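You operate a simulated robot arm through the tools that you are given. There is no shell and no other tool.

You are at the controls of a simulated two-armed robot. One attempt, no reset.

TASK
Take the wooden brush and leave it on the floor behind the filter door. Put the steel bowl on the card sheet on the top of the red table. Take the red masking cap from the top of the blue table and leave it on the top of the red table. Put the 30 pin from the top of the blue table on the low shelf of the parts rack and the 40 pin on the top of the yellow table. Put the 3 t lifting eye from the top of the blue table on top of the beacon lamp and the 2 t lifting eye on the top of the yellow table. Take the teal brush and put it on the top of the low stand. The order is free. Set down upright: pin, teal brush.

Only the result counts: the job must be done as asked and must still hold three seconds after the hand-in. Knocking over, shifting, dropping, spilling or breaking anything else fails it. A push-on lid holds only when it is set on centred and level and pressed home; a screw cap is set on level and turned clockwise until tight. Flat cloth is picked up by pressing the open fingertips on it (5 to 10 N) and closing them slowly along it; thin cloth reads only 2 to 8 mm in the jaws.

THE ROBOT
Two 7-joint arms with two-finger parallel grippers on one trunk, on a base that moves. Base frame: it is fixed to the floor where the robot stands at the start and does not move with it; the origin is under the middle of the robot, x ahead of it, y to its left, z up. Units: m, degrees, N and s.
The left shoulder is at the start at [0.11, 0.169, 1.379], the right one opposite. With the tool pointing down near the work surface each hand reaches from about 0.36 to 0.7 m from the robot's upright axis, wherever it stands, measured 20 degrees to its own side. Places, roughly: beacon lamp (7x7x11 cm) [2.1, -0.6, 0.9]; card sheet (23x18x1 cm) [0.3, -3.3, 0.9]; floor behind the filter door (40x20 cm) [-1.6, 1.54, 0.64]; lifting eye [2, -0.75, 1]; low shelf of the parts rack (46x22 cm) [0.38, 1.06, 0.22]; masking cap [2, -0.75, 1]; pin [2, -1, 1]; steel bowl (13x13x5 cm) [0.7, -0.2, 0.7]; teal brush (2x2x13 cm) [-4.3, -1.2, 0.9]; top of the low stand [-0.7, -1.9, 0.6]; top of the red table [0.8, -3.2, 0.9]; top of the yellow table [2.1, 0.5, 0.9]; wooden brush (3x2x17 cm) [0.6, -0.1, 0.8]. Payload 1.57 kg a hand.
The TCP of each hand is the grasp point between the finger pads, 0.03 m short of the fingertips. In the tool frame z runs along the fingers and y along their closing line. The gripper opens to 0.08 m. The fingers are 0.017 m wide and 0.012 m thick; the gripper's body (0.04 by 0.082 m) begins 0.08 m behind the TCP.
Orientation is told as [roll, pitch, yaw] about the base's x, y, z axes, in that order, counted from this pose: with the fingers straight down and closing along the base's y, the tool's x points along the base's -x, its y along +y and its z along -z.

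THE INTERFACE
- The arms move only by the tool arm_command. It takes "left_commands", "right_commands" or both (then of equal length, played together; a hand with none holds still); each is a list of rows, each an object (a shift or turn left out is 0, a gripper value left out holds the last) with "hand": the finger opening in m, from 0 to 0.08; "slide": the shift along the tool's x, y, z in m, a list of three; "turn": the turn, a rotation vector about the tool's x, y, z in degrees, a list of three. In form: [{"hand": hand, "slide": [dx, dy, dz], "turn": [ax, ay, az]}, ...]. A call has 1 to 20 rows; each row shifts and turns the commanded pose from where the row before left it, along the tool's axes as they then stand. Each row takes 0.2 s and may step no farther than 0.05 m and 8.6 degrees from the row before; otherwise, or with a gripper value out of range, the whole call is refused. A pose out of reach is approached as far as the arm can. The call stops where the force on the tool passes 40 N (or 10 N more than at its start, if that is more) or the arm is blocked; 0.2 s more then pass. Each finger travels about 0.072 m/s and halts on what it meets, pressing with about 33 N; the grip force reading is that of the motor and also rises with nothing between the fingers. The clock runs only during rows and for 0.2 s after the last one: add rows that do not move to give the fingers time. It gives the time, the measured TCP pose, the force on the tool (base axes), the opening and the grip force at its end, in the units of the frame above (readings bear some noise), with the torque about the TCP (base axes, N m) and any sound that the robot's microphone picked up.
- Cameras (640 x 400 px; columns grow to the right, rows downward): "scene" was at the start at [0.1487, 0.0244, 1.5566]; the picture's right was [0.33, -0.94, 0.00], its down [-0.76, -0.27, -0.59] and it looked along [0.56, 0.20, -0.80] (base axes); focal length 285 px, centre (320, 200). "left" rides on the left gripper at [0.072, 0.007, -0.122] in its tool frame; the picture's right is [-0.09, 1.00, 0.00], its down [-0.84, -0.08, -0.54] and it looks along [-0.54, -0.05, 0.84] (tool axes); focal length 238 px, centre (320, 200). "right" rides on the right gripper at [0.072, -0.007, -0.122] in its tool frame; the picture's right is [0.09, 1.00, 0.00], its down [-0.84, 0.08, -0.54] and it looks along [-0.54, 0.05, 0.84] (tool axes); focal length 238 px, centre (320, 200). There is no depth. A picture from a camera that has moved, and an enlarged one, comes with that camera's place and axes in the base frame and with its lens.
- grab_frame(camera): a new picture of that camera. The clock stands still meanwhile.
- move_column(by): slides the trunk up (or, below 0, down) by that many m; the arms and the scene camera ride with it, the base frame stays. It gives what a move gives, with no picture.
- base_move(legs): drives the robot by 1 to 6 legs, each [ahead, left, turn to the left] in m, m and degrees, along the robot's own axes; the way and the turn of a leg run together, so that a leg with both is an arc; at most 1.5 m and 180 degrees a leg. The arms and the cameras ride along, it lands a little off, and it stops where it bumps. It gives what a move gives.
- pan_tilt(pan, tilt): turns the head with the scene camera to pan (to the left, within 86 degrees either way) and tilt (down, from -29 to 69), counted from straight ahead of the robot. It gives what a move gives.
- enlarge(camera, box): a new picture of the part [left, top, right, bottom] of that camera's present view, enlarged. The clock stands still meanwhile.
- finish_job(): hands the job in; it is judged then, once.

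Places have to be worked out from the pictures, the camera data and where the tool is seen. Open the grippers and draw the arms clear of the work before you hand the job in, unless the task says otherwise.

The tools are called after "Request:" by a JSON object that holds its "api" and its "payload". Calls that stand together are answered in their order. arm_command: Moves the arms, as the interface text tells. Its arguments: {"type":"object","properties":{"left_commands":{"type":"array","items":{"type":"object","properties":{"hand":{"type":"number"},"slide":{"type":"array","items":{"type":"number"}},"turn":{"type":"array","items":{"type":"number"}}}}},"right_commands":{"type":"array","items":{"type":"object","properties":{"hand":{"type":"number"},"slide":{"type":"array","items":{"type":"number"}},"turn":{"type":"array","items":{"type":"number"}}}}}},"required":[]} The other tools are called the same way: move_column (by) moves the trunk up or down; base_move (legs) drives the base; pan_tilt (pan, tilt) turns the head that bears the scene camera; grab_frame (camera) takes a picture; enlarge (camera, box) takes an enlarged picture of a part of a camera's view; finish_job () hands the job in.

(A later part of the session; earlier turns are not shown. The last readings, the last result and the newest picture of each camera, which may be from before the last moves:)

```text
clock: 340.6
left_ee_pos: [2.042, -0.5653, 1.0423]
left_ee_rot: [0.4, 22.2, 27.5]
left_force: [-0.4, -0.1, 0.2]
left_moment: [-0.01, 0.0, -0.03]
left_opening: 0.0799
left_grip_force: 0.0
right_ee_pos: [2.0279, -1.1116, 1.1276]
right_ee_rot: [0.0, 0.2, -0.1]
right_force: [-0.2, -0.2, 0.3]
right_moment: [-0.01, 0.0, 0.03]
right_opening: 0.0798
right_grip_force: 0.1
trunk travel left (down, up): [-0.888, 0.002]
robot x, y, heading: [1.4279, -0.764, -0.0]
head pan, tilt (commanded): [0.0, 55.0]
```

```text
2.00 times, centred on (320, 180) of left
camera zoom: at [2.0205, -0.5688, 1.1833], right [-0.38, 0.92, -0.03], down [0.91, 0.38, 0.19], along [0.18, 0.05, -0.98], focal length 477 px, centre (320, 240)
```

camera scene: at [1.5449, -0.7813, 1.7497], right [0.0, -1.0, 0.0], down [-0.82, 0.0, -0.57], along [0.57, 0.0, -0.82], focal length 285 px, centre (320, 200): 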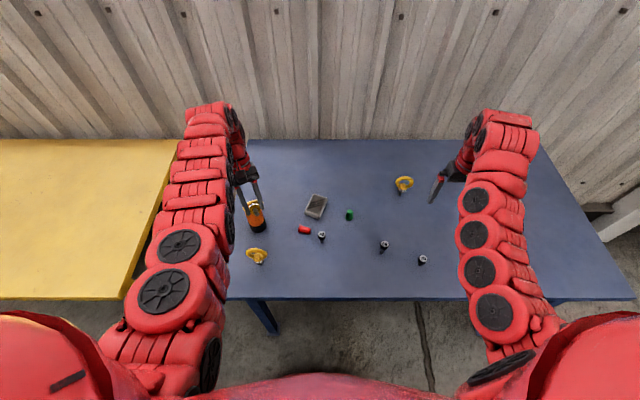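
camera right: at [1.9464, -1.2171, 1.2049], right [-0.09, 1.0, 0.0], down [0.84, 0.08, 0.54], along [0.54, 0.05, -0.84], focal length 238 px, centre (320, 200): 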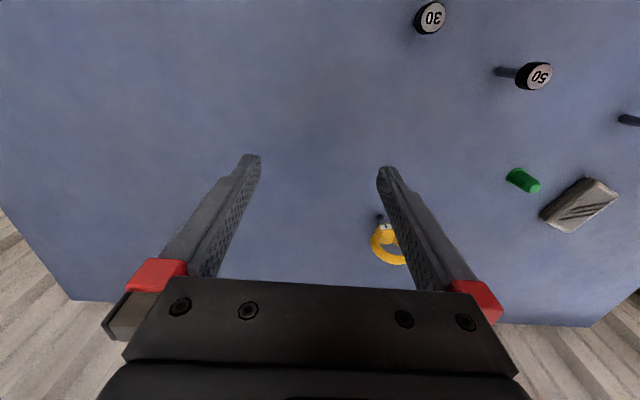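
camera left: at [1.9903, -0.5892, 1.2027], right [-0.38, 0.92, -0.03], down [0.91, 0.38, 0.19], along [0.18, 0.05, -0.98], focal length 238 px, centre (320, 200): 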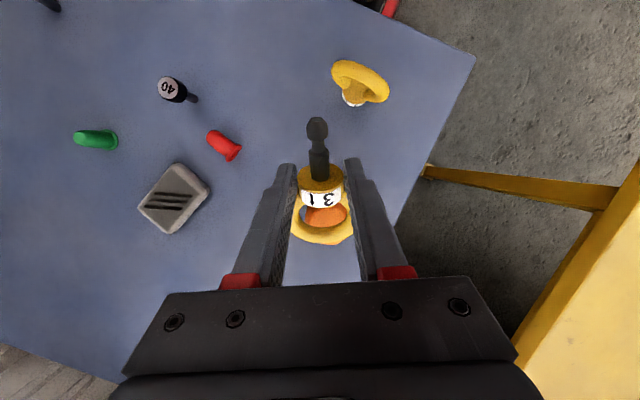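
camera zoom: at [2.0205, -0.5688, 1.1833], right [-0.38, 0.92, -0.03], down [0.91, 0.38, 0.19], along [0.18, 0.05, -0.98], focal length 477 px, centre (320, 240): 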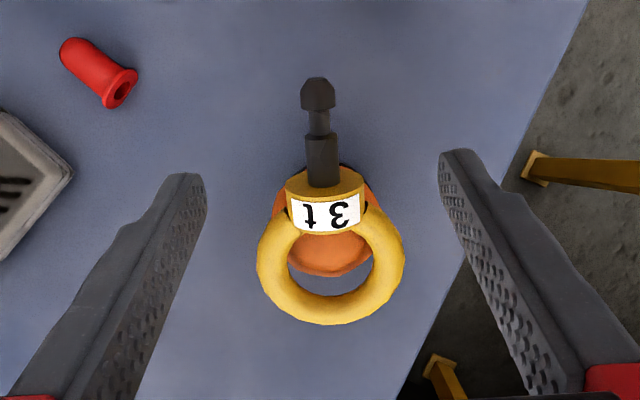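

The eye stays put. I withdraw the hand upward along its own axis, then level it.

Request:
{"api": "arm_command", "payload": {"left_commands": [{"slide": [0, 0, -0.02]}, {"slide": [0, 0, -0.03]}, {"slide": [0, 0, -0.03]}, {"turn": [0, -8, 0]}, {"turn": [0, -8, 0]}, {"turn": [0, -6, 0]}, {}]}}

Request:
{"api": "grab_frame", "payload": {"camera": "left"}}

```text
clock: 342.2
left_ee_pos: [2.057, -0.5517, 1.0984]
left_ee_rot: [0.5, 0.3, 27.2]
left_force: [0.4, -0.2, 0.2]
left_moment: [0.02, 0.0, 0.04]
left_opening: 0.0801
left_grip_force: 0.0
left hand out of reach, approached as far as the arm can: row 1, 2, 3, 6
right_ee_pos: [2.0278, -1.1141, 1.125]
right_ee_rot: [0.1, 0.1, 0.0]
right_force: [0.0, -0.9, 0.4]
right_moment: [0.0, 0.0, 0.0]
right_opening: 0.0801
right_grip_force: 0.0
trunk travel left (down, up): [-0.888, 0.002]
robot x, y, heading: [1.4259, -0.7602, 0.3]
head pan, tilt (commanded): [0.0, 55.0]
```

```text
taken
camera left: at [1.9902, -0.5797, 1.2199], right [-0.38, 0.93, 0.01], down [0.78, 0.31, 0.54], along [0.5, 0.21, -0.84], focal length 238 px, centre (320, 200)
```

left: 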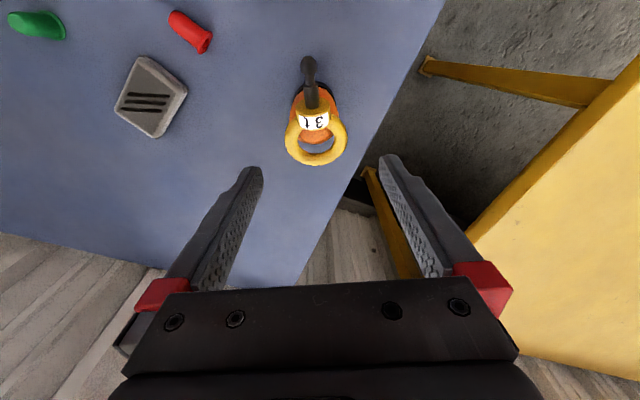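

The 3 t eye rests securely on the beacon. Next: pin 40 with the left hand and the 2 t eye with the right. I return the left hand's yaw to 0 and shift the base to about (1.33,-0.95).

Request:
{"api": "arm_command", "payload": {"left_commands": [{"turn": [0, 0, 6.8]}, {"turn": [0, 0, 6.8]}, {"turn": [0, 0, 6.8]}, {"turn": [0, 0, 6.8]}, {}]}}

Request:
{"api": "base_move", "payload": {"legs": [[-0.09, -0.19, 0]]}}

Request:
{"api": "grab_frame", "payload": {"camera": "left"}}

Request:
{"api": "grab_frame", "payload": {"camera": "scene"}}

```text
clock: 343.4
left_ee_pos: [2.0563, -0.5499, 1.0972]
left_ee_rot: [0.3, 0.4, 0.2]
left_force: [0.9, 0.4, -0.4]
left_moment: [0.02, -0.01, 0.02]
left_opening: 0.0801
left_grip_force: 0.1
right_ee_pos: [2.0277, -1.1117, 1.1265]
right_ee_rot: [0.0, 0.2, -0.1]
right_force: [0.6, 0.5, 0.4]
right_moment: [-0.02, 0.0, -0.02]
right_opening: 0.08
right_grip_force: 0.0
trunk travel left (down, up): [-0.888, 0.002]
robot x, y, heading: [1.4284, -0.7619, 0.1]
head pan, tilt (commanded): [0.0, 55.0]
```

```text
clock: 345.0
left_ee_pos: [1.9636, -0.7375, 1.0976]
left_ee_rot: [0.2, 0.4, 0.3]
left_force: [-0.9, -0.9, -0.3]
left_moment: [0.02, 0.0, -0.03]
left_opening: 0.0799
left_grip_force: 0.0
right_ee_pos: [1.9365, -1.2997, 1.1272]
right_ee_rot: [-0.1, 0.1, 0.0]
right_force: [0.4, -0.2, 0.2]
right_moment: [-0.05, 0.06, 0.02]
right_opening: 0.0801
right_grip_force: 0.0
trunk travel left (down, up): [-0.888, 0.002]
robot x, y, heading: [1.332, -0.9541, 0.5]
head pan, tilt (commanded): [0.0, 55.0]
```

```text
taken
camera left: at [1.8927, -0.7324, 1.2199], right [0.09, 1.0, 0.0], down [0.84, -0.07, 0.54], along [0.53, -0.04, -0.84], focal length 238 px, centre (320, 200)
```

left: 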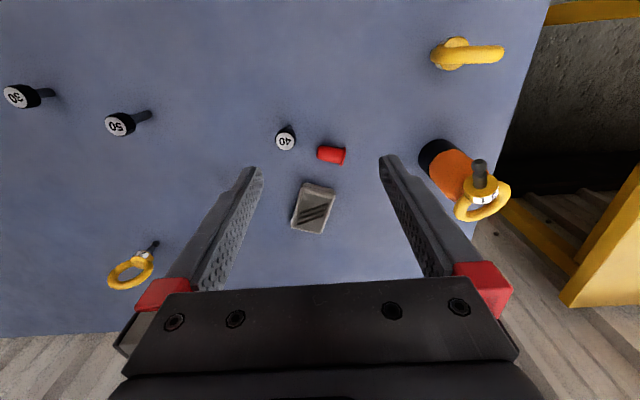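

```text
taken
camera scene: at [1.4867, -0.9525, 1.7497], right [0.0, -1.0, 0.0], down [-0.82, 0.0, -0.57], along [0.57, 0.0, -0.82], focal length 285 px, centre (320, 200)
```

scene: 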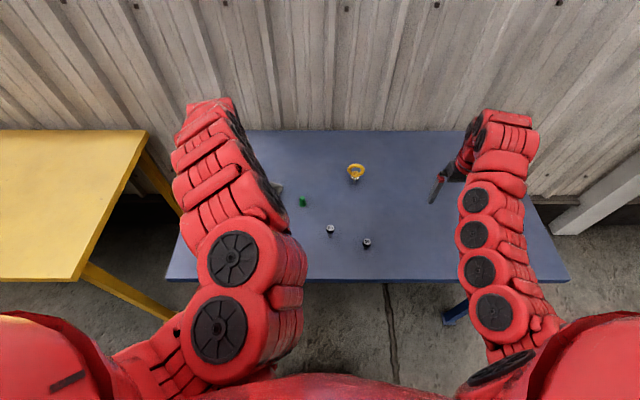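

Pin 40's head is at ≈[1.987,-0.785]. I zoom to gauge its head and shaft geometry.

Request:
{"api": "enlarge", "payload": {"camera": "left", "box": [250, 110, 330, 160]}}

Request:
{"api": "enlarge", "payload": {"camera": "scene", "box": [310, 210, 390, 260]}}

Request:
{"api": "enlarge", "payload": {"camera": "left", "box": [0, 70, 160, 150]}}

```text
8.00 times, centred on (290, 135) of left
camera zoom: at [1.8927, -0.7324, 1.2199], right [0.09, 1.0, 0.0], down [0.84, -0.07, 0.54], along [0.53, -0.04, -0.84], focal length 1907 px, centre (560, 720)
```

zoom: 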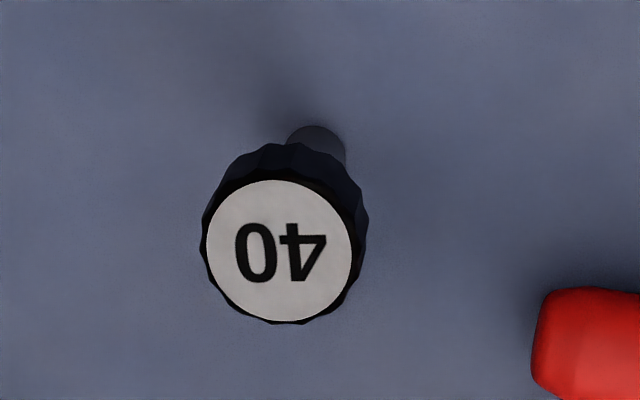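

```text
8.00 times, centred on (350, 235) of scene
camera zoom: at [1.4867, -0.9525, 1.7497], right [0.0, -1.0, 0.0], down [-0.82, 0.0, -0.57], along [0.57, 0.0, -0.82], focal length 2283 px, centre (80, -80)
```

zoom: 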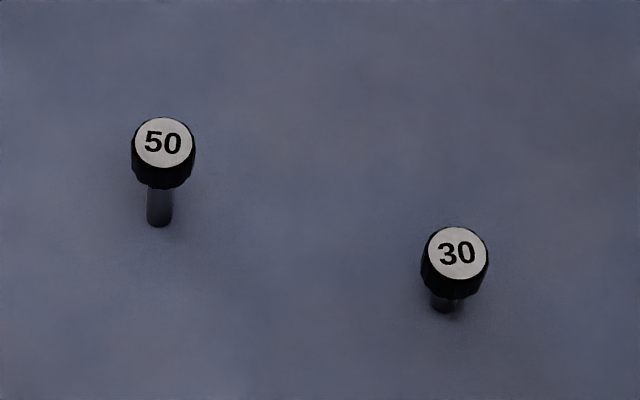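

```text
4.00 times, centred on (80, 110) of left
camera zoom: at [1.8927, -0.7324, 1.2199], right [0.09, 1.0, 0.0], down [0.84, -0.07, 0.54], along [0.53, -0.04, -0.84], focal length 953 px, centre (1280, 560)
```

zoom: 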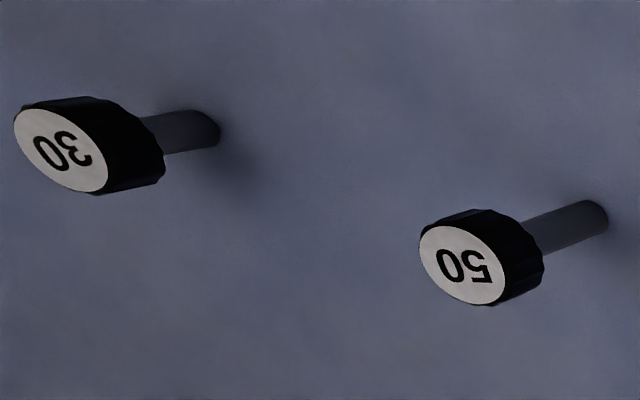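

Pins: head Ø≈2.65 cm, ~1.85 cm thick, total heights 4.85/5.85/6.85 cm. I position the left hand above pin 40.

Request:
{"api": "arm_command", "payload": {"left_commands": [{"slide": [-0.012, -0.024, 0.03], "hand": 0.06}, {"slide": [-0.0115, -0.0235, 0.03]}, {"slide": [0, 0, 0.03]}, {}]}}

Request:
{"api": "grab_frame", "payload": {"camera": "left"}}

```text
clock: 346.0
left_ee_pos: [1.9851, -0.7877, 1.0073]
left_ee_rot: [0.2, 0.3, 0.4]
left_force: [0.2, -0.5, 0.8]
left_moment: [-0.05, -0.01, -0.02]
left_opening: 0.06
left_grip_force: 0.2
right_ee_pos: [1.937, -1.3007, 1.127]
right_ee_rot: [0.1, 0.3, 0.1]
right_force: [-1.3, -0.2, -0.1]
right_moment: [-0.01, 0.04, 0.03]
right_opening: 0.0799
right_grip_force: 0.0
trunk travel left (down, up): [-0.888, 0.002]
robot x, y, heading: [1.3335, -0.9535, 0.1]
head pan, tilt (commanded): [0.0, 55.0]
```

```text
taken
camera left: at [1.9135, -0.7818, 1.1296], right [0.09, 1.0, 0.0], down [0.84, -0.07, 0.54], along [0.53, -0.04, -0.84], focal length 238 px, centre (320, 200)
```

left: 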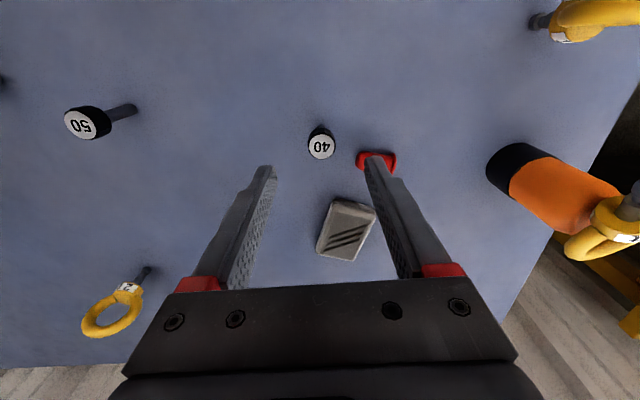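

Pin 40 is centred under the TCP (≈1 mm). I descend to z≈0.911 and grip the head.

Request:
{"api": "arm_command", "payload": {"left_commands": [{"slide": [0, 0, 0.035]}, {"slide": [0, 0, 0.035]}, {"slide": [0, 0, 0.026]}, {}]}}

Request:
{"api": "grab_frame", "payload": {"camera": "left"}}

```text
clock: 347.0
left_ee_pos: [1.9844, -0.7837, 0.9119]
left_ee_rot: [0.2, 0.4, 0.4]
left_force: [0.1, -0.7, 0.3]
left_moment: [0.0, -0.02, 0.01]
left_opening: 0.06
left_grip_force: 0.0
right_ee_pos: [1.9364, -1.3027, 1.1276]
right_ee_rot: [-0.1, 0.2, 0.1]
right_force: [0.4, 0.0, -0.1]
right_moment: [-0.02, -0.04, 0.03]
right_opening: 0.0799
right_grip_force: 0.0
trunk travel left (down, up): [-0.888, 0.002]
robot x, y, heading: [1.3334, -0.9571, 0.1]
head pan, tilt (commanded): [0.0, 55.0]
```

```text
taken
camera left: at [1.9124, -0.7784, 1.0343], right [0.09, 1.0, 0.0], down [0.84, -0.07, 0.54], along [0.53, -0.04, -0.84], focal length 238 px, centre (320, 200)
```

left: 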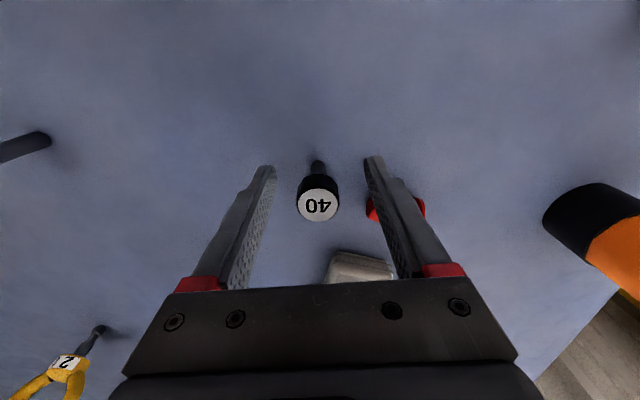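

Head is centred between fingers. I close and lift.

Request:
{"api": "arm_command", "payload": {"left_commands": [{"hand": 0.04}, {"hand": 0.03}, {"hand": 0.0}, {"hand": 0.0}, {"hand": 0.0}]}}

Request:
{"api": "arm_command", "payload": {"left_commands": [{"slide": [0, 0, -0.02]}, {"slide": [0, 0, -0.04]}, {"slide": [0, 0, -0.04]}, {"slide": [0, 0, -0.04]}, {"slide": [0, 0, -0.04]}, {}]}}

Request:
{"api": "grab_frame", "payload": {"camera": "left"}}

```text
clock: 348.2
left_ee_pos: [1.9852, -0.7832, 0.9113]
left_ee_rot: [0.1, 0.4, 0.3]
left_force: [0.7, -0.3, 0.3]
left_moment: [-0.02, 0.0, 0.0]
left_opening: 0.0261
left_grip_force: 32.5
right_ee_pos: [1.9372, -1.301, 1.1273]
right_ee_rot: [0.0, 0.2, 0.1]
right_force: [-0.2, 0.3, -0.1]
right_moment: [0.02, 0.03, -0.03]
right_opening: 0.0799
right_grip_force: 0.1
trunk travel left (down, up): [-0.888, 0.002]
robot x, y, heading: [1.3318, -0.9541, -0.0]
head pan, tilt (commanded): [0.0, 55.0]
```

```text
clock: 349.6
left_ee_pos: [1.9894, -0.7848, 1.0922]
left_ee_rot: [0.2, 0.3, 0.3]
left_force: [0.2, 0.3, -0.7]
left_moment: [-0.04, 0.04, 0.01]
left_opening: 0.0257
left_grip_force: 33.0
right_ee_pos: [1.9367, -1.3, 1.128]
right_ee_rot: [-0.1, 0.2, 0.2]
right_force: [-0.1, 1.3, -0.2]
right_moment: [0.01, 0.01, -0.01]
right_opening: 0.0799
right_grip_force: 0.0
trunk travel left (down, up): [-0.888, 0.002]
robot x, y, heading: [1.3337, -0.9533, 0.2]
head pan, tilt (commanded): [0.0, 55.0]
```

```text
taken
camera left: at [1.9183, -0.7791, 1.2149], right [0.09, 1.0, 0.0], down [0.84, -0.07, 0.54], along [0.53, -0.04, -0.84], focal length 238 px, centre (320, 200)
```

left: 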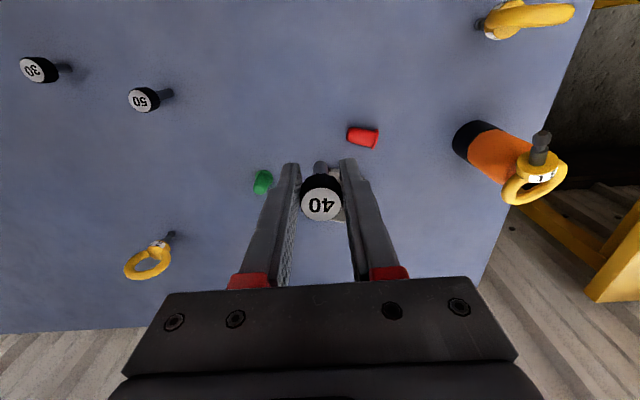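

Pin 40 is held. I drive 0.16 m closer and bring the right hand over the 2 t eye to see its ring orientation.

Request:
{"api": "base_move", "payload": {"legs": [[0.16, 0, 0]]}}

Request:
{"api": "arm_command", "payload": {"right_commands": [{"slide": [-0.02, 0.04, 0]}, {"slide": [-0.02, 0.04, 0]}, {"slide": [-0.02, 0.04, 0]}, {"slide": [-0.02, 0.04, 0]}, {"slide": [-0.012, 0.04, 0]}, {}]}}

Request:
{"api": "grab_frame", "payload": {"camera": "right"}}

```text
clock: 351.0
left_ee_pos: [2.1445, -0.7864, 1.0933]
left_ee_rot: [0.3, 0.3, 0.4]
left_force: [0.5, -0.9, -1.1]
left_moment: [0.02, 0.01, -0.04]
left_opening: 0.0258
left_grip_force: 33.0
right_ee_pos: [2.0913, -1.299, 1.1286]
right_ee_rot: [0.1, 0.0, 0.1]
right_force: [-0.5, -0.3, -0.2]
right_moment: [0.03, 0.0, 0.01]
right_opening: 0.0798
right_grip_force: 0.1
trunk travel left (down, up): [-0.888, 0.002]
robot x, y, heading: [1.4891, -0.9535, -0.0]
head pan, tilt (commanded): [0.0, 55.0]
```

```text
clock: 352.4
left_ee_pos: [2.1458, -0.7864, 1.0916]
left_ee_rot: [0.3, 0.4, 0.4]
left_force: [0.4, -0.2, 0.0]
left_moment: [0.03, 0.04, -0.01]
left_opening: 0.0257
left_grip_force: 32.9
right_ee_pos: [2.1817, -1.0976, 1.124]
right_ee_rot: [0.1, 0.2, 0.1]
right_force: [0.0, 0.5, -0.3]
right_moment: [-0.01, 0.04, -0.01]
right_opening: 0.0798
right_grip_force: 0.1
trunk travel left (down, up): [-0.888, 0.002]
robot x, y, heading: [1.4945, -0.9585, 0.2]
head pan, tilt (commanded): [0.0, 55.0]
```

```text
taken
camera right: at [2.1119, -1.1058, 1.246], right [-0.09, 1.0, 0.0], down [0.84, 0.08, 0.54], along [0.54, 0.05, -0.84], focal length 238 px, centre (320, 200)
```

right: 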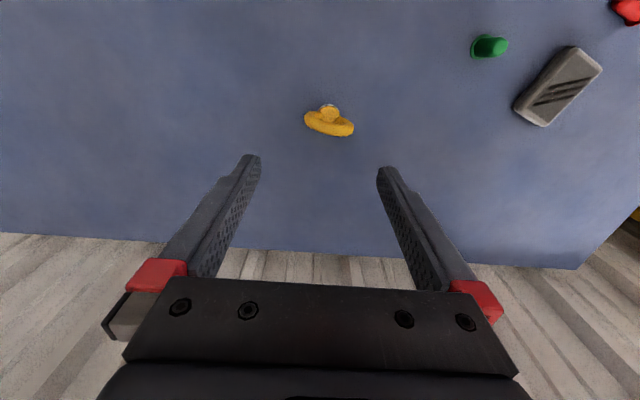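

The 2 t eye's ring is also nearly in the y–z plane (≈3° off), at ≈[2.193,-1.086]. I yaw the right hand by −93° and centre it.

Request:
{"api": "arm_command", "payload": {"right_commands": [{"turn": [0, 0, 8.5]}, {"turn": [0, 0, 8.5]}, {"turn": [0, 0, 8.5]}, {"turn": [0, 0, 8.5]}, {"turn": [0, 0, 8.5]}, {"turn": [0, 0, 8.5]}, {"turn": [0, 0, 8.5]}, {"turn": [0, 0, 8.5]}, {"turn": [0, 0, 8.5]}, {"turn": [0, 0, 8.5]}, {"turn": [0, 0, 7.8]}, {"slide": [0.0127, 0.0107, 0]}, {}]}}

Request:
{"api": "grab_frame", "payload": {"camera": "right"}}

```text
clock: 355.2
left_ee_pos: [2.1463, -0.7856, 1.0926]
left_ee_rot: [0.3, 0.4, 0.4]
left_force: [0.0, 0.3, -0.9]
left_moment: [0.02, 0.02, -0.04]
left_opening: 0.0259
left_grip_force: 32.6
right_ee_pos: [2.1951, -1.0868, 1.1276]
right_ee_rot: [-0.2, 0.1, -92.6]
right_force: [0.6, 0.1, -1.5]
right_moment: [0.01, 0.03, 0.02]
right_opening: 0.0799
right_grip_force: 0.0
trunk travel left (down, up): [-0.888, 0.002]
robot x, y, heading: [1.4904, -0.9552, 0.4]
head pan, tilt (commanded): [0.0, 55.0]
```

```text
taken
camera right: at [2.1932, -1.0156, 1.2486], right [1.0, 0.05, 0.0], down [0.04, -0.84, 0.54], along [0.02, -0.54, -0.84], focal length 238 px, centre (320, 200)
```

right: 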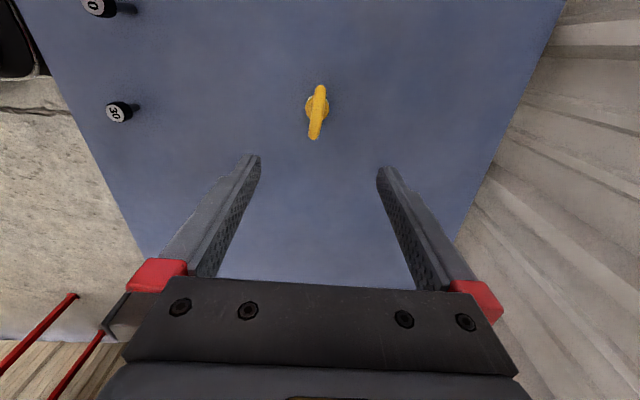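

I correct by 4–5 mm and 2° and descend to TCP z≈0.983 so the ring's top tube is near the fingertips.

Request:
{"api": "arm_command", "payload": {"right_commands": [{"slide": [0.004, -0.004, 0.02], "turn": [0, 0, 2]}, {"slide": [0, 0, 0.04]}, {"slide": [0, 0, 0.04]}, {"slide": [0, 0, 0.03]}, {}]}}

Request:
{"api": "grab_frame", "payload": {"camera": "right"}}

```text
clock: 356.4
left_ee_pos: [2.1456, -0.7856, 1.093]
left_ee_rot: [0.3, 0.4, 0.4]
left_force: [-0.3, -1.1, -1.5]
left_moment: [0.0, 0.0, 0.02]
left_opening: 0.0258
left_grip_force: 33.3
right_ee_pos: [2.191, -1.0854, 1.0098]
right_ee_rot: [-0.1, 0.0, -94.7]
right_force: [0.1, 0.6, -0.1]
right_moment: [0.01, -0.04, -0.01]
right_opening: 0.08
right_grip_force: 0.1
right hand out of reach, approached as far as the arm can: row 4
trunk travel left (down, up): [-0.888, 0.002]
robot x, y, heading: [1.4888, -0.9537, 0.4]
head pan, tilt (commanded): [0.0, 55.0]
```

```text
taken
camera right: at [2.19, -1.0138, 1.1327], right [1.0, 0.01, 0.0], down [0.01, -0.84, 0.54], along [0.0, -0.54, -0.84], focal length 238 px, centre (320, 200)
```

right: 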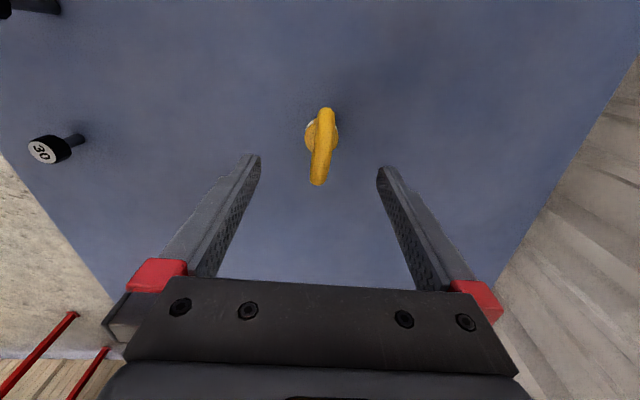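

Good alignment; the arm is at its reach limit, so I lower the trunk 2.8 cm, then close on the ring.

Request:
{"api": "move_column", "payload": {"by": -0.028}}

Request:
{"api": "arm_command", "payload": {"right_commands": [{"turn": [0, 0, 2]}, {"hand": 0.04}, {"hand": 0.02}, {"hand": 0.0}, {"hand": 0.0}, {"hand": 0.0}, {"hand": 0.0}]}}

Request:
{"api": "grab_frame", "payload": {"camera": "right"}}

```text
clock: 357.2
left_ee_pos: [2.1478, -0.7848, 1.0624]
left_ee_rot: [0.2, 0.3, 0.4]
left_force: [-0.7, -0.6, -0.7]
left_moment: [-0.01, 0.02, 0.01]
left_opening: 0.0257
left_grip_force: 32.6
right_ee_pos: [2.1905, -1.0859, 0.9829]
right_ee_rot: [-0.1, 0.0, -94.7]
right_force: [-0.5, 0.3, -0.4]
right_moment: [-0.01, 0.05, -0.02]
right_opening: 0.0801
right_grip_force: 0.0
trunk travel left (down, up): [-0.86, 0.03]
robot x, y, heading: [1.4894, -0.9531, 0.4]
head pan, tilt (commanded): [0.0, 55.0]
```

```text
clock: 358.8
left_ee_pos: [2.1459, -0.7855, 1.0634]
left_ee_rot: [0.1, 0.4, 0.4]
left_force: [0.6, -0.1, -1.3]
left_moment: [0.01, -0.02, -0.01]
left_opening: 0.0257
left_grip_force: 32.6
right_ee_pos: [2.1906, -1.0849, 0.983]
right_ee_rot: [0.0, -0.1, -96.8]
right_force: [0.2, -0.8, 2.2]
right_moment: [-0.1, -0.01, 0.01]
right_opening: 0.0133
right_grip_force: 30.1
trunk travel left (down, up): [-0.86, 0.03]
robot x, y, heading: [1.4894, -0.9505, 0.2]
head pan, tilt (commanded): [0.0, 55.0]
```

```text
taken
camera right: at [2.1926, -1.0131, 1.1048], right [1.0, -0.02, 0.0], down [-0.02, -0.84, 0.54], along [-0.02, -0.54, -0.84], focal length 238 px, centre (320, 200)
```

right: 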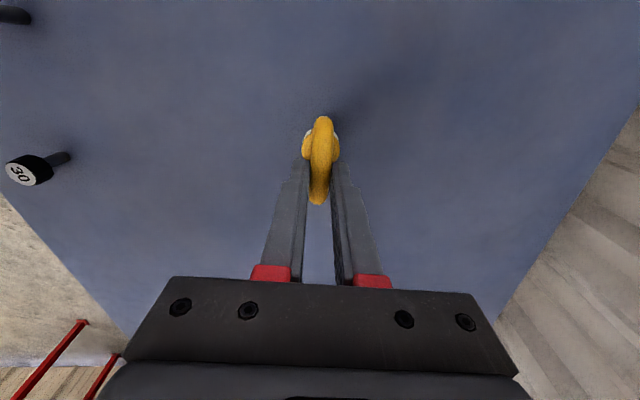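

Gripped the 2 t ring (13 mm). I lift with trunk and arm, then back the base away from the blue table.

Request:
{"api": "move_column", "payload": {"by": 0.028}}

Request:
{"api": "arm_command", "payload": {"right_commands": [{"slide": [0, 0, -0.03]}, {"slide": [0, 0, -0.03]}, {"slide": [0, 0, -0.03]}, {"slide": [0, 0, -0.03]}, {}]}}

Request:
{"api": "base_move", "payload": {"legs": [[-0.3, 0, 0]]}}

Request:
{"api": "grab_frame", "payload": {"camera": "scene"}}

```text
clock: 359.5
left_ee_pos: [2.1477, -0.785, 1.0922]
left_ee_rot: [0.2, 0.5, 0.4]
left_force: [1.1, 0.0, -1.0]
left_moment: [0.0, 0.0, -0.01]
left_opening: 0.0259
left_grip_force: 33.1
right_ee_pos: [2.189, -1.0857, 1.01]
right_ee_rot: [-0.2, 0.0, -96.7]
right_force: [0.2, -0.7, -2.1]
right_moment: [-0.01, 0.0, 0.01]
right_opening: 0.013
right_grip_force: 29.8
trunk travel left (down, up): [-0.888, 0.002]
robot x, y, heading: [1.4877, -0.9512, 0.4]
head pan, tilt (commanded): [0.0, 55.0]
```

```text
clock: 360.7
left_ee_pos: [2.1471, -0.7846, 1.0912]
left_ee_rot: [0.2, 0.5, 0.4]
left_force: [-0.1, 0.0, -0.1]
left_moment: [0.02, 0.02, -0.01]
left_opening: 0.0256
left_grip_force: 33.0
right_ee_pos: [2.1914, -1.0828, 1.1311]
right_ee_rot: [-0.2, 0.0, -96.6]
right_force: [0.1, 0.1, -1.4]
right_moment: [0.02, 0.03, -0.05]
right_opening: 0.0132
right_grip_force: 30.5
trunk travel left (down, up): [-0.888, 0.002]
robot x, y, heading: [1.4909, -0.9541, 0.4]
head pan, tilt (commanded): [0.0, 55.0]
```

```text
clock: 362.8
left_ee_pos: [1.8435, -0.7894, 1.0908]
left_ee_rot: [0.2, 0.5, 0.1]
left_force: [-0.7, 0.8, -0.9]
left_moment: [0.0, 0.01, 0.0]
left_opening: 0.0259
left_grip_force: 32.6
right_ee_pos: [1.8884, -1.0878, 1.1299]
right_ee_rot: [-0.3, 0.0, -97.0]
right_force: [0.6, 0.8, -1.5]
right_moment: [0.01, 0.02, 0.0]
right_opening: 0.013
right_grip_force: 29.2
trunk travel left (down, up): [-0.888, 0.002]
robot x, y, heading: [1.1861, -0.9524, -0.0]
head pan, tilt (commanded): [0.0, 55.0]
```

```text
taken
camera scene: at [1.3395, -0.955, 1.7495], right [0.0, -1.0, 0.0], down [-0.82, 0.0, -0.57], along [0.57, 0.0, -0.82], focal length 285 px, centre (320, 200)
```

scene: 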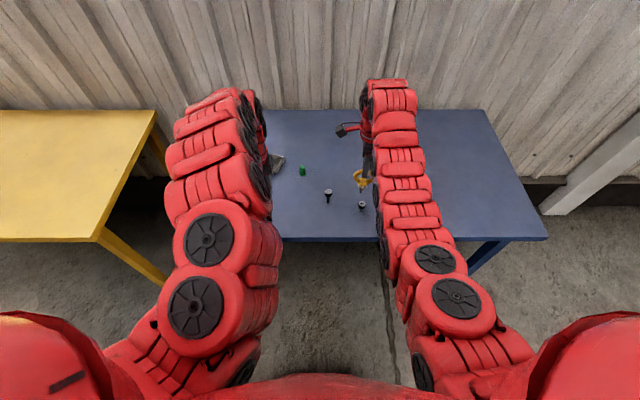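

Clear. I strafe left along to the yellow table.

Request:
{"api": "base_move", "payload": {"legs": [[0, 1.2, 0]]}}

Request:
{"api": "grab_frame", "payload": {"camera": "scene"}}

Request:
{"api": "grab_frame", "payload": {"camera": "left"}}

Request:
{"api": "grab_frame", "payload": {"camera": "right"}}

```text
clock: 368.8
left_ee_pos: [1.8373, 0.4138, 1.0911]
left_ee_rot: [0.4, 0.4, 0.5]
left_force: [0.7, -0.8, -0.3]
left_moment: [0.0, 0.01, 0.02]
left_opening: 0.0258
left_grip_force: 32.8
right_ee_pos: [1.8829, 0.1135, 1.1315]
right_ee_rot: [-0.2, 0.0, -96.5]
right_force: [-0.8, -0.9, -2.1]
right_moment: [0.0, 0.0, -0.01]
right_opening: 0.0134
right_grip_force: 29.8
trunk travel left (down, up): [-0.888, 0.002]
robot x, y, heading: [1.183, 0.2426, 0.4]
head pan, tilt (commanded): [0.0, 55.0]
```

```text
taken
camera scene: at [1.3335, 0.2427, 1.7497], right [0.01, -1.0, 0.0], down [-0.82, -0.01, -0.57], along [0.57, 0.0, -0.82], focal length 285 px, centre (320, 200)
```

scene: 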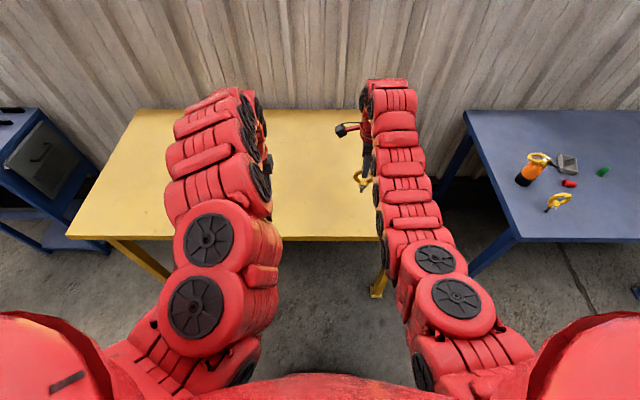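

```text
taken
camera left: at [1.7655, 0.4178, 1.2148], right [0.08, 1.0, 0.0], down [0.84, -0.07, 0.54], along [0.53, -0.04, -0.84], focal length 238 px, centre (320, 200)
```

left: 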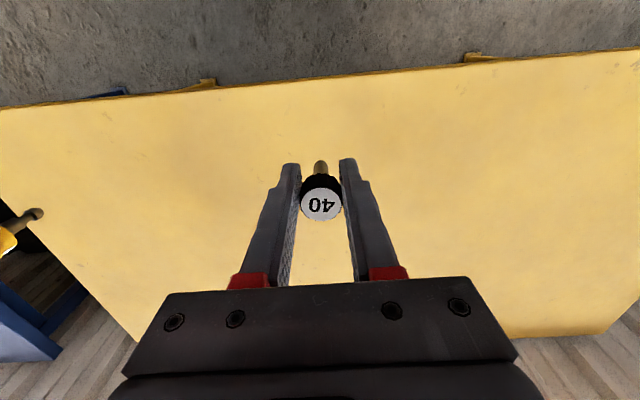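

```text
taken
camera right: at [1.8856, 0.1866, 1.2531], right [1.0, -0.02, 0.0], down [-0.02, -0.84, 0.54], along [-0.01, -0.54, -0.84], focal length 238 px, centre (320, 200)
```

right: 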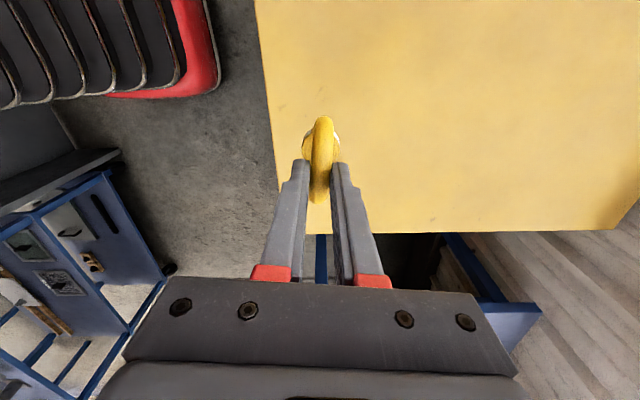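

The yellow table is empty. I move the base 0.12 m forward, then lower pin 40 with the left hand.

Request:
{"api": "base_move", "payload": {"legs": [[0.12, 0, 0]]}}

Request:
{"api": "arm_command", "payload": {"left_commands": [{"slide": [0, 0, 0.04]}, {"slide": [0, 0, 0.04]}, {"slide": [0, 0, 0.04]}, {"slide": [0, 0, 0.035]}, {}]}}

Request:
{"api": "grab_frame", "payload": {"camera": "left"}}

```text
clock: 370.1
left_ee_pos: [1.9567, 0.4121, 1.0939]
left_ee_rot: [0.3, 0.2, 0.6]
left_force: [0.0, -0.4, -0.4]
left_moment: [0.03, -0.02, 0.02]
left_opening: 0.0256
left_grip_force: 32.8
right_ee_pos: [2.004, 0.1155, 1.1317]
right_ee_rot: [-0.1, 0.0, -96.6]
right_force: [0.2, 0.8, -1.4]
right_moment: [-0.02, -0.02, 0.0]
right_opening: 0.0132
right_grip_force: 29.9
trunk travel left (down, up): [-0.888, 0.002]
robot x, y, heading: [1.3012, 0.2449, 0.4]
head pan, tilt (commanded): [0.0, 55.0]
```

```text
clock: 371.3
left_ee_pos: [1.956, 0.4132, 0.9361]
left_ee_rot: [0.3, 0.5, 0.5]
left_force: [-0.1, 0.7, -0.3]
left_moment: [-0.01, -0.03, 0.03]
left_opening: 0.0254
left_grip_force: 32.4
right_ee_pos: [2.0041, 0.1156, 1.1313]
right_ee_rot: [-0.2, 0.0, -96.5]
right_force: [-0.1, -0.4, -2.0]
right_moment: [0.01, 0.03, 0.01]
right_opening: 0.0133
right_grip_force: 29.8
trunk travel left (down, up): [-0.888, 0.002]
robot x, y, heading: [1.3059, 0.2424, 0.3]
head pan, tilt (commanded): [0.0, 55.0]
```

```text
taken
camera left: at [1.885, 0.4189, 1.0588], right [0.08, 1.0, 0.0], down [0.84, -0.07, 0.54], along [0.53, -0.04, -0.84], focal length 238 px, centre (320, 200)
```

left: 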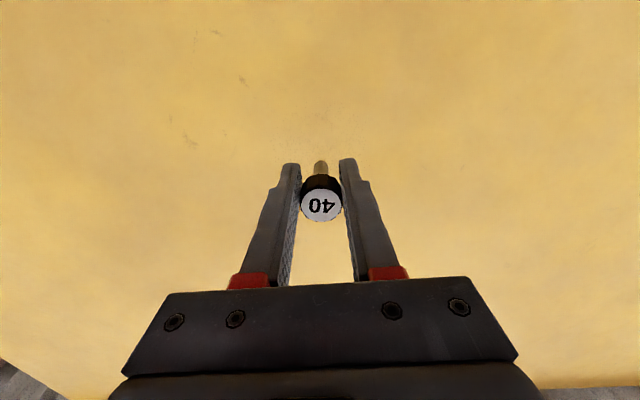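

I lower slowly toward contact (expected near TCP z≈0.911).

Request:
{"api": "arm_command", "payload": {"left_commands": [{"slide": [0, 0, 0.012]}, {"slide": [0, 0, 0.006]}, {}]}}

Request:
{"api": "arm_command", "payload": {"left_commands": [{"slide": [0, 0, 0.003]}, {}]}}

```text
clock: 372.1
left_ee_pos: [1.9565, 0.414, 0.9184]
left_ee_rot: [0.2, 0.4, 0.4]
left_force: [0.6, 0.9, 0.1]
left_moment: [-0.03, 0.03, -0.01]
left_opening: 0.0256
left_grip_force: 33.3
right_ee_pos: [2.0035, 0.1151, 1.1312]
right_ee_rot: [-0.2, 0.0, -96.6]
right_force: [0.1, -0.4, -2.6]
right_moment: [-0.04, 0.0, -0.01]
right_opening: 0.0132
right_grip_force: 30.4
trunk travel left (down, up): [-0.888, 0.002]
robot x, y, heading: [1.3063, 0.2415, 0.3]
head pan, tilt (commanded): [0.0, 55.0]
```

```text
clock: 372.7
left_ee_pos: [1.9557, 0.4138, 0.9164]
left_ee_rot: [0.3, 0.4, 0.5]
left_force: [0.0, 0.1, -1.2]
left_moment: [0.01, -0.01, 0.03]
left_opening: 0.0255
left_grip_force: 32.5
right_ee_pos: [2.0042, 0.1163, 1.1301]
right_ee_rot: [-0.1, 0.1, -96.6]
right_force: [0.5, 0.1, -2.4]
right_moment: [0.01, 0.02, 0.02]
right_opening: 0.0134
right_grip_force: 30.1
trunk travel left (down, up): [-0.888, 0.002]
robot x, y, heading: [1.3044, 0.2435, 0.5]
head pan, tilt (commanded): [0.0, 55.0]
```

Request:
{"api": "arm_command", "payload": {"left_commands": [{"slide": [0, 0, 0.003]}, {}]}}

Request:
{"api": "arm_command", "payload": {"left_commands": [{"slide": [0, 0, 0.002]}, {}]}}

```text
clock: 373.3
left_ee_pos: [1.9567, 0.4139, 0.9129]
left_ee_rot: [0.3, 0.4, 0.5]
left_force: [1.2, 0.4, -0.9]
left_moment: [0.0, 0.02, 0.02]
left_opening: 0.0254
left_grip_force: 33.1
right_ee_pos: [2.0037, 0.1158, 1.1307]
right_ee_rot: [-0.2, 0.0, -96.5]
right_force: [-0.9, -0.7, -2.1]
right_moment: [-0.01, 0.02, -0.02]
right_opening: 0.0133
right_grip_force: 30.2
trunk travel left (down, up): [-0.888, 0.002]
robot x, y, heading: [1.3034, 0.2423, 0.5]
head pan, tilt (commanded): [0.0, 55.0]
```

```text
clock: 373.9
left_ee_pos: [1.9555, 0.4138, 0.9106]
left_ee_rot: [0.2, 0.4, 0.5]
left_force: [0.2, 0.3, 4.7]
left_moment: [-0.02, 0.0, -0.01]
left_opening: 0.0253
left_grip_force: 32.9
right_ee_pos: [2.0038, 0.1154, 1.131]
right_ee_rot: [-0.3, 0.0, -96.6]
right_force: [-0.1, 0.4, -1.8]
right_moment: [0.0, 0.01, 0.01]
right_opening: 0.0132
right_grip_force: 29.9
trunk travel left (down, up): [-0.888, 0.002]
robot x, y, heading: [1.3014, 0.2408, 0.3]
head pan, tilt (commanded): [0.0, 55.0]
```

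Light contact (4.7 N, no moment). I open the fingers.

Request:
{"api": "arm_command", "payload": {"left_commands": [{"hand": 0.03}, {"hand": 0.036}, {"hand": 0.045}, {"hand": 0.06}, {}]}}

Request:
{"api": "arm_command", "payload": {"left_commands": [{"slide": [0, 0, -0.02]}, {"slide": [0, 0, -0.03]}, {"slide": [0, 0, -0.04]}, {"slide": [0, 0, -0.04]}, {"slide": [0, 0, -0.04]}, {}]}}

Request:
{"api": "grab_frame", "payload": {"camera": "left"}}

```text
clock: 375.1
left_ee_pos: [1.957, 0.4135, 0.9105]
left_ee_rot: [0.2, 0.3, 0.5]
left_force: [0.9, -0.3, -0.6]
left_moment: [0.0, -0.03, -0.01]
left_opening: 0.0602
left_grip_force: 0.1
right_ee_pos: [2.0042, 0.1156, 1.1313]
right_ee_rot: [-0.2, 0.0, -96.6]
right_force: [0.3, -0.2, -2.7]
right_moment: [0.01, -0.01, 0.0]
right_opening: 0.0131
right_grip_force: 29.8
trunk travel left (down, up): [-0.888, 0.002]
robot x, y, heading: [1.3042, 0.2422, 0.3]
head pan, tilt (commanded): [0.0, 55.0]
```

```text
clock: 376.5
left_ee_pos: [1.9582, 0.4112, 1.08]
left_ee_rot: [0.4, 0.5, 0.3]
left_force: [-0.9, 0.3, -0.4]
left_moment: [-0.03, -0.01, -0.01]
left_opening: 0.06
left_grip_force: 0.1
right_ee_pos: [2.005, 0.1149, 1.1304]
right_ee_rot: [-0.1, -0.1, -96.6]
right_force: [-0.4, -0.3, -1.6]
right_moment: [-0.01, -0.02, 0.02]
right_opening: 0.013
right_grip_force: 30.0
trunk travel left (down, up): [-0.888, 0.002]
robot x, y, heading: [1.3023, 0.2414, 0.4]
head pan, tilt (commanded): [0.0, 55.0]
```

```text
taken
camera left: at [1.887, 0.4175, 1.202], right [0.08, 1.0, 0.0], down [0.84, -0.07, 0.53], along [0.53, -0.04, -0.84], focal length 238 px, centre (320, 200)
```

left: 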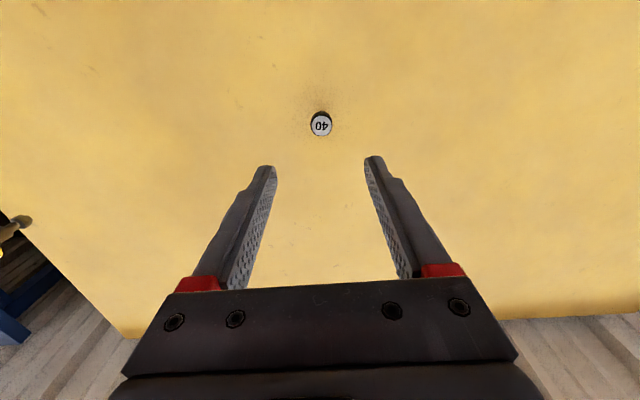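

Pin 40 stands upright on the yellow table. Now I lower the 2 t eye with the right hand until its tip touches.

Request:
{"api": "arm_command", "payload": {"right_commands": [{"slide": [0, 0, 0.04]}, {"slide": [0, 0, 0.04]}, {"slide": [0, 0, 0.04]}, {"slide": [0, 0, 0.015]}, {}]}}

Request:
{"api": "arm_command", "payload": {"right_commands": [{"slide": [0, 0, 0.005]}, {}]}}

Request:
{"api": "arm_command", "payload": {"right_commands": [{"slide": [0, 0, 0.004]}, {}]}}

Request:
{"api": "grab_frame", "payload": {"camera": "right"}}

```text
clock: 377.7
left_ee_pos: [1.9585, 0.4128, 1.0788]
left_ee_rot: [0.3, 0.4, 0.6]
left_force: [-0.5, -1.0, -0.1]
left_moment: [0.01, -0.02, 0.03]
left_opening: 0.0596
left_grip_force: 0.0
right_ee_pos: [1.9974, 0.1126, 0.9999]
right_ee_rot: [-0.1, 0.0, -96.6]
right_force: [-0.6, 0.2, -2.7]
right_moment: [0.04, -0.03, -0.01]
right_opening: 0.013
right_grip_force: 29.0
right hand out of reach, approached as far as the arm can: row 4
trunk travel left (down, up): [-0.888, 0.002]
robot x, y, heading: [1.3009, 0.2448, 0.6]
head pan, tilt (commanded): [0.0, 55.0]
```

```text
clock: 378.3
left_ee_pos: [1.9587, 0.4123, 1.0792]
left_ee_rot: [0.2, 0.3, 0.4]
left_force: [0.0, 0.1, 0.3]
left_moment: [0.01, 0.01, -0.02]
left_opening: 0.0601
left_grip_force: 0.0
right_ee_pos: [1.9977, 0.1145, 0.994]
right_ee_rot: [-0.2, -0.2, -96.6]
right_force: [0.2, 0.2, -2.2]
right_moment: [-0.01, -0.03, -0.02]
right_opening: 0.0134
right_grip_force: 29.8
trunk travel left (down, up): [-0.888, 0.002]
robot x, y, heading: [1.2993, 0.244, 0.2]
head pan, tilt (commanded): [0.0, 55.0]
```

```text
clock: 378.9
left_ee_pos: [1.9579, 0.4125, 1.0783]
left_ee_rot: [0.2, 0.4, 0.5]
left_force: [-0.4, 0.8, 0.0]
left_moment: [0.01, 0.01, 0.02]
left_opening: 0.0601
left_grip_force: 0.1
right_ee_pos: [1.9932, 0.1133, 0.9917]
right_ee_rot: [-0.2, 0.1, -96.5]
right_force: [-0.1, -0.8, -2.1]
right_moment: [0.01, -0.02, 0.03]
right_opening: 0.0133
right_grip_force: 30.0
right hand out of reach, approached as far as the arm can: row 1
trunk travel left (down, up): [-0.888, 0.002]
robot x, y, heading: [1.3038, 0.2436, 0.5]
head pan, tilt (commanded): [0.0, 55.0]
```

```text
taken
camera right: at [1.9956, 0.1851, 1.113], right [1.0, -0.02, 0.0], down [-0.02, -0.84, 0.54], along [-0.02, -0.54, -0.84], focal length 238 px, centre (320, 200)
```

right: 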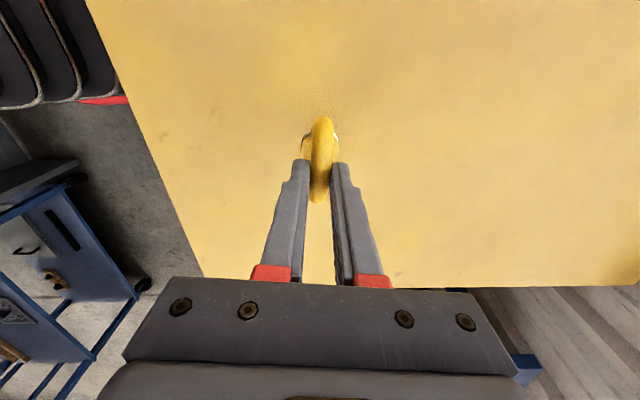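

The right arm is at its reach limit here because the shoulder is high. I move the left hand aside, raise the right hand and lower the trunk 0.1 m to regain reach.

Request:
{"api": "arm_command", "payload": {"left_commands": [{"slide": [0, 0.04, 0]}, {"slide": [0, 0.04, 0]}, {"slide": [0, 0.04, 0]}, {"slide": [0, 0.04, 0]}], "right_commands": [{"slide": [0, 0, -0.03]}, {"slide": [0, 0, -0.04]}, {"slide": [0, 0, -0.04]}, {}]}}

Request:
{"api": "move_column", "payload": {"by": -0.1}}

```text
clock: 379.9
left_ee_pos: [1.9602, 0.574, 1.0825]
left_ee_rot: [0.2, 0.4, 0.5]
left_force: [-1.0, 0.4, -0.9]
left_moment: [-0.03, -0.04, 0.0]
left_opening: 0.0598
left_grip_force: 0.0
right_ee_pos: [1.9949, 0.1163, 1.1026]
right_ee_rot: [-0.3, -0.1, -96.5]
right_force: [-0.2, -0.1, -2.1]
right_moment: [0.02, -0.01, -0.01]
right_opening: 0.0132
right_grip_force: 29.9
trunk travel left (down, up): [-0.888, 0.002]
robot x, y, heading: [1.3011, 0.2462, 0.3]
head pan, tilt (commanded): [0.0, 55.0]
```

```text
clock: 381.2
left_ee_pos: [1.9592, 0.5724, 0.9834]
left_ee_rot: [0.3, 0.3, 0.5]
left_force: [-0.1, 0.0, -0.5]
left_moment: [0.04, -0.02, 0.01]
left_opening: 0.0601
left_grip_force: 0.0
right_ee_pos: [1.9938, 0.1149, 1.002]
right_ee_rot: [-0.3, 0.0, -96.6]
right_force: [0.0, -0.6, -2.0]
right_moment: [0.02, 0.01, -0.02]
right_opening: 0.013
right_grip_force: 30.0
trunk travel left (down, up): [-0.788, 0.102]
robot x, y, heading: [1.3024, 0.2467, 0.4]
head pan, tilt (commanded): [0.0, 55.0]
```

Now I lower the eye gently to find contact.

Request:
{"api": "arm_command", "payload": {"right_commands": [{"slide": [0, 0, 0.012]}, {}]}}

Request:
{"api": "arm_command", "payload": {"right_commands": [{"slide": [0, 0, 0.006]}, {}]}}

```text
clock: 381.8
left_ee_pos: [1.9594, 0.5714, 0.9819]
left_ee_rot: [0.3, 0.5, 0.6]
left_force: [0.0, 0.5, 0.3]
left_moment: [-0.02, 0.0, 0.0]
left_opening: 0.0598
left_grip_force: 0.1
right_ee_pos: [1.9942, 0.1153, 0.9886]
right_ee_rot: [-0.2, 0.0, -96.6]
right_force: [0.7, -0.2, -1.8]
right_moment: [-0.01, 0.0, 0.01]
right_opening: 0.0134
right_grip_force: 29.8
trunk travel left (down, up): [-0.788, 0.102]
robot x, y, heading: [1.3032, 0.2413, 0.4]
head pan, tilt (commanded): [0.0, 55.0]
```

```text
clock: 382.4
left_ee_pos: [1.9598, 0.5714, 0.9818]
left_ee_rot: [0.4, 0.3, 0.4]
left_force: [-0.1, 0.6, 0.4]
left_moment: [0.0, -0.02, 0.01]
left_opening: 0.06
left_grip_force: 0.0
right_ee_pos: [1.994, 0.1164, 0.9836]
right_ee_rot: [-0.2, 0.0, -96.7]
right_force: [-0.4, 0.5, -1.7]
right_moment: [0.02, -0.02, -0.04]
right_opening: 0.0132
right_grip_force: 30.2
trunk travel left (down, up): [-0.788, 0.102]
robot x, y, heading: [1.3025, 0.2436, 0.0]
head pan, tilt (commanded): [0.0, 55.0]
```

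About to touch. I begin the laying-down arc: pulling the ring toward the robot while pressing lightly.

Request:
{"api": "arm_command", "payload": {"right_commands": [{"slide": [0, 0, 0.003]}, {"slide": [0, -0.009, 0.001]}, {"slide": [0, -0.009, 0.001]}, {"slide": [0, -0.0175, 0.0045]}, {}]}}

Request:
{"api": "grab_frame", "payload": {"camera": "right"}}

Request:
{"api": "enlarge", "payload": {"camera": "scene", "box": [300, 110, 440, 200]}}

```text
clock: 383.6
left_ee_pos: [1.9583, 0.5705, 0.982]
left_ee_rot: [0.4, 0.4, 0.5]
left_force: [-0.3, -0.3, 0.5]
left_moment: [0.0, 0.02, -0.02]
left_opening: 0.0601
left_grip_force: 0.0
right_ee_pos: [1.9595, 0.1177, 0.9723]
right_ee_rot: [-0.3, 0.0, -96.6]
right_force: [0.6, 0.1, -2.0]
right_moment: [0.01, 0.03, 0.01]
right_opening: 0.0132
right_grip_force: 30.2
trunk travel left (down, up): [-0.788, 0.102]
robot x, y, heading: [1.304, 0.2428, 0.4]
head pan, tilt (commanded): [0.0, 55.0]
```

```text
taken
camera right: at [1.9613, 0.1896, 1.0955], right [1.0, -0.02, 0.0], down [-0.02, -0.84, 0.54], along [-0.02, -0.54, -0.84], focal length 238 px, centre (320, 200)
```

right: 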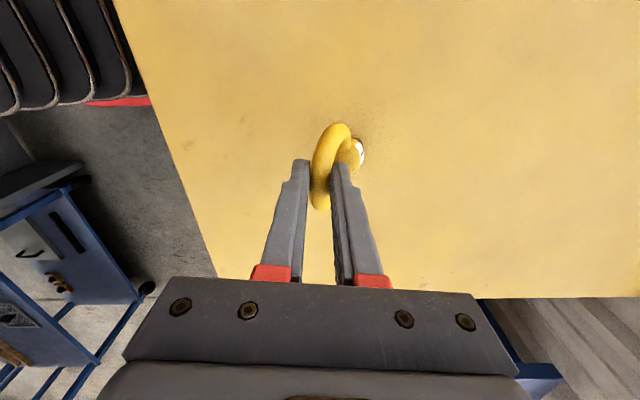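

```text
4.44 times, centred on (370, 155) of scene
camera zoom: at [1.4547, 0.2434, 1.6496], right [0.01, -1.0, 0.0], down [-0.82, -0.01, -0.57], along [0.57, 0.0, -0.82], focal length 1268 px, centre (98, 400)
```

zoom: 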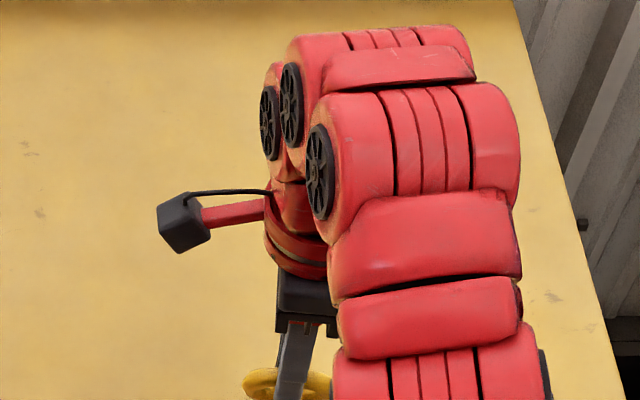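

The eye is tilting as intended. I continue the arc.

Request:
{"api": "arm_command", "payload": {"right_commands": [{"slide": [0, -0.0165, 0.008]}, {"slide": [0, -0.015, 0.0105]}, {"slide": [0, -0.013, 0.0125]}, {}]}}

Request:
{"api": "grab_frame", "payload": {"camera": "right"}}

```text
clock: 384.6
left_ee_pos: [1.9599, 0.5723, 0.9818]
left_ee_rot: [0.2, 0.4, 0.4]
left_force: [0.9, -0.3, -0.1]
left_moment: [0.01, -0.03, -0.02]
left_opening: 0.0601
left_grip_force: 0.1
right_ee_pos: [1.9145, 0.1228, 0.9418]
right_ee_rot: [-0.2, 0.0, -96.6]
right_force: [1.1, -0.9, -2.1]
right_moment: [0.04, 0.04, -0.01]
right_opening: 0.0133
right_grip_force: 29.4
trunk travel left (down, up): [-0.788, 0.102]
robot x, y, heading: [1.3011, 0.2409, 0.4]
head pan, tilt (commanded): [0.0, 55.0]
```

```text
taken
camera right: at [1.9167, 0.1949, 1.0646], right [1.0, -0.02, 0.0], down [-0.02, -0.84, 0.54], along [-0.02, -0.54, -0.84], focal length 238 px, centre (320, 200)
```

right: 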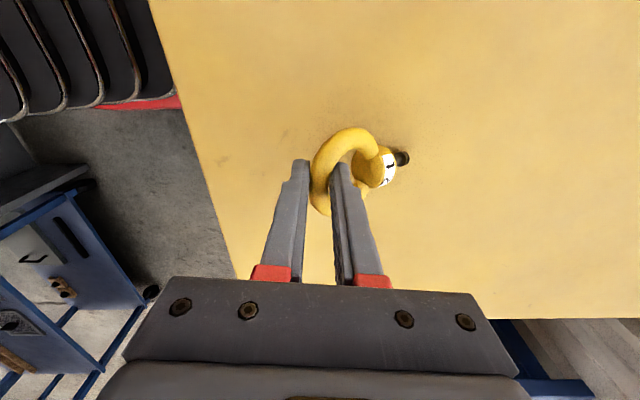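

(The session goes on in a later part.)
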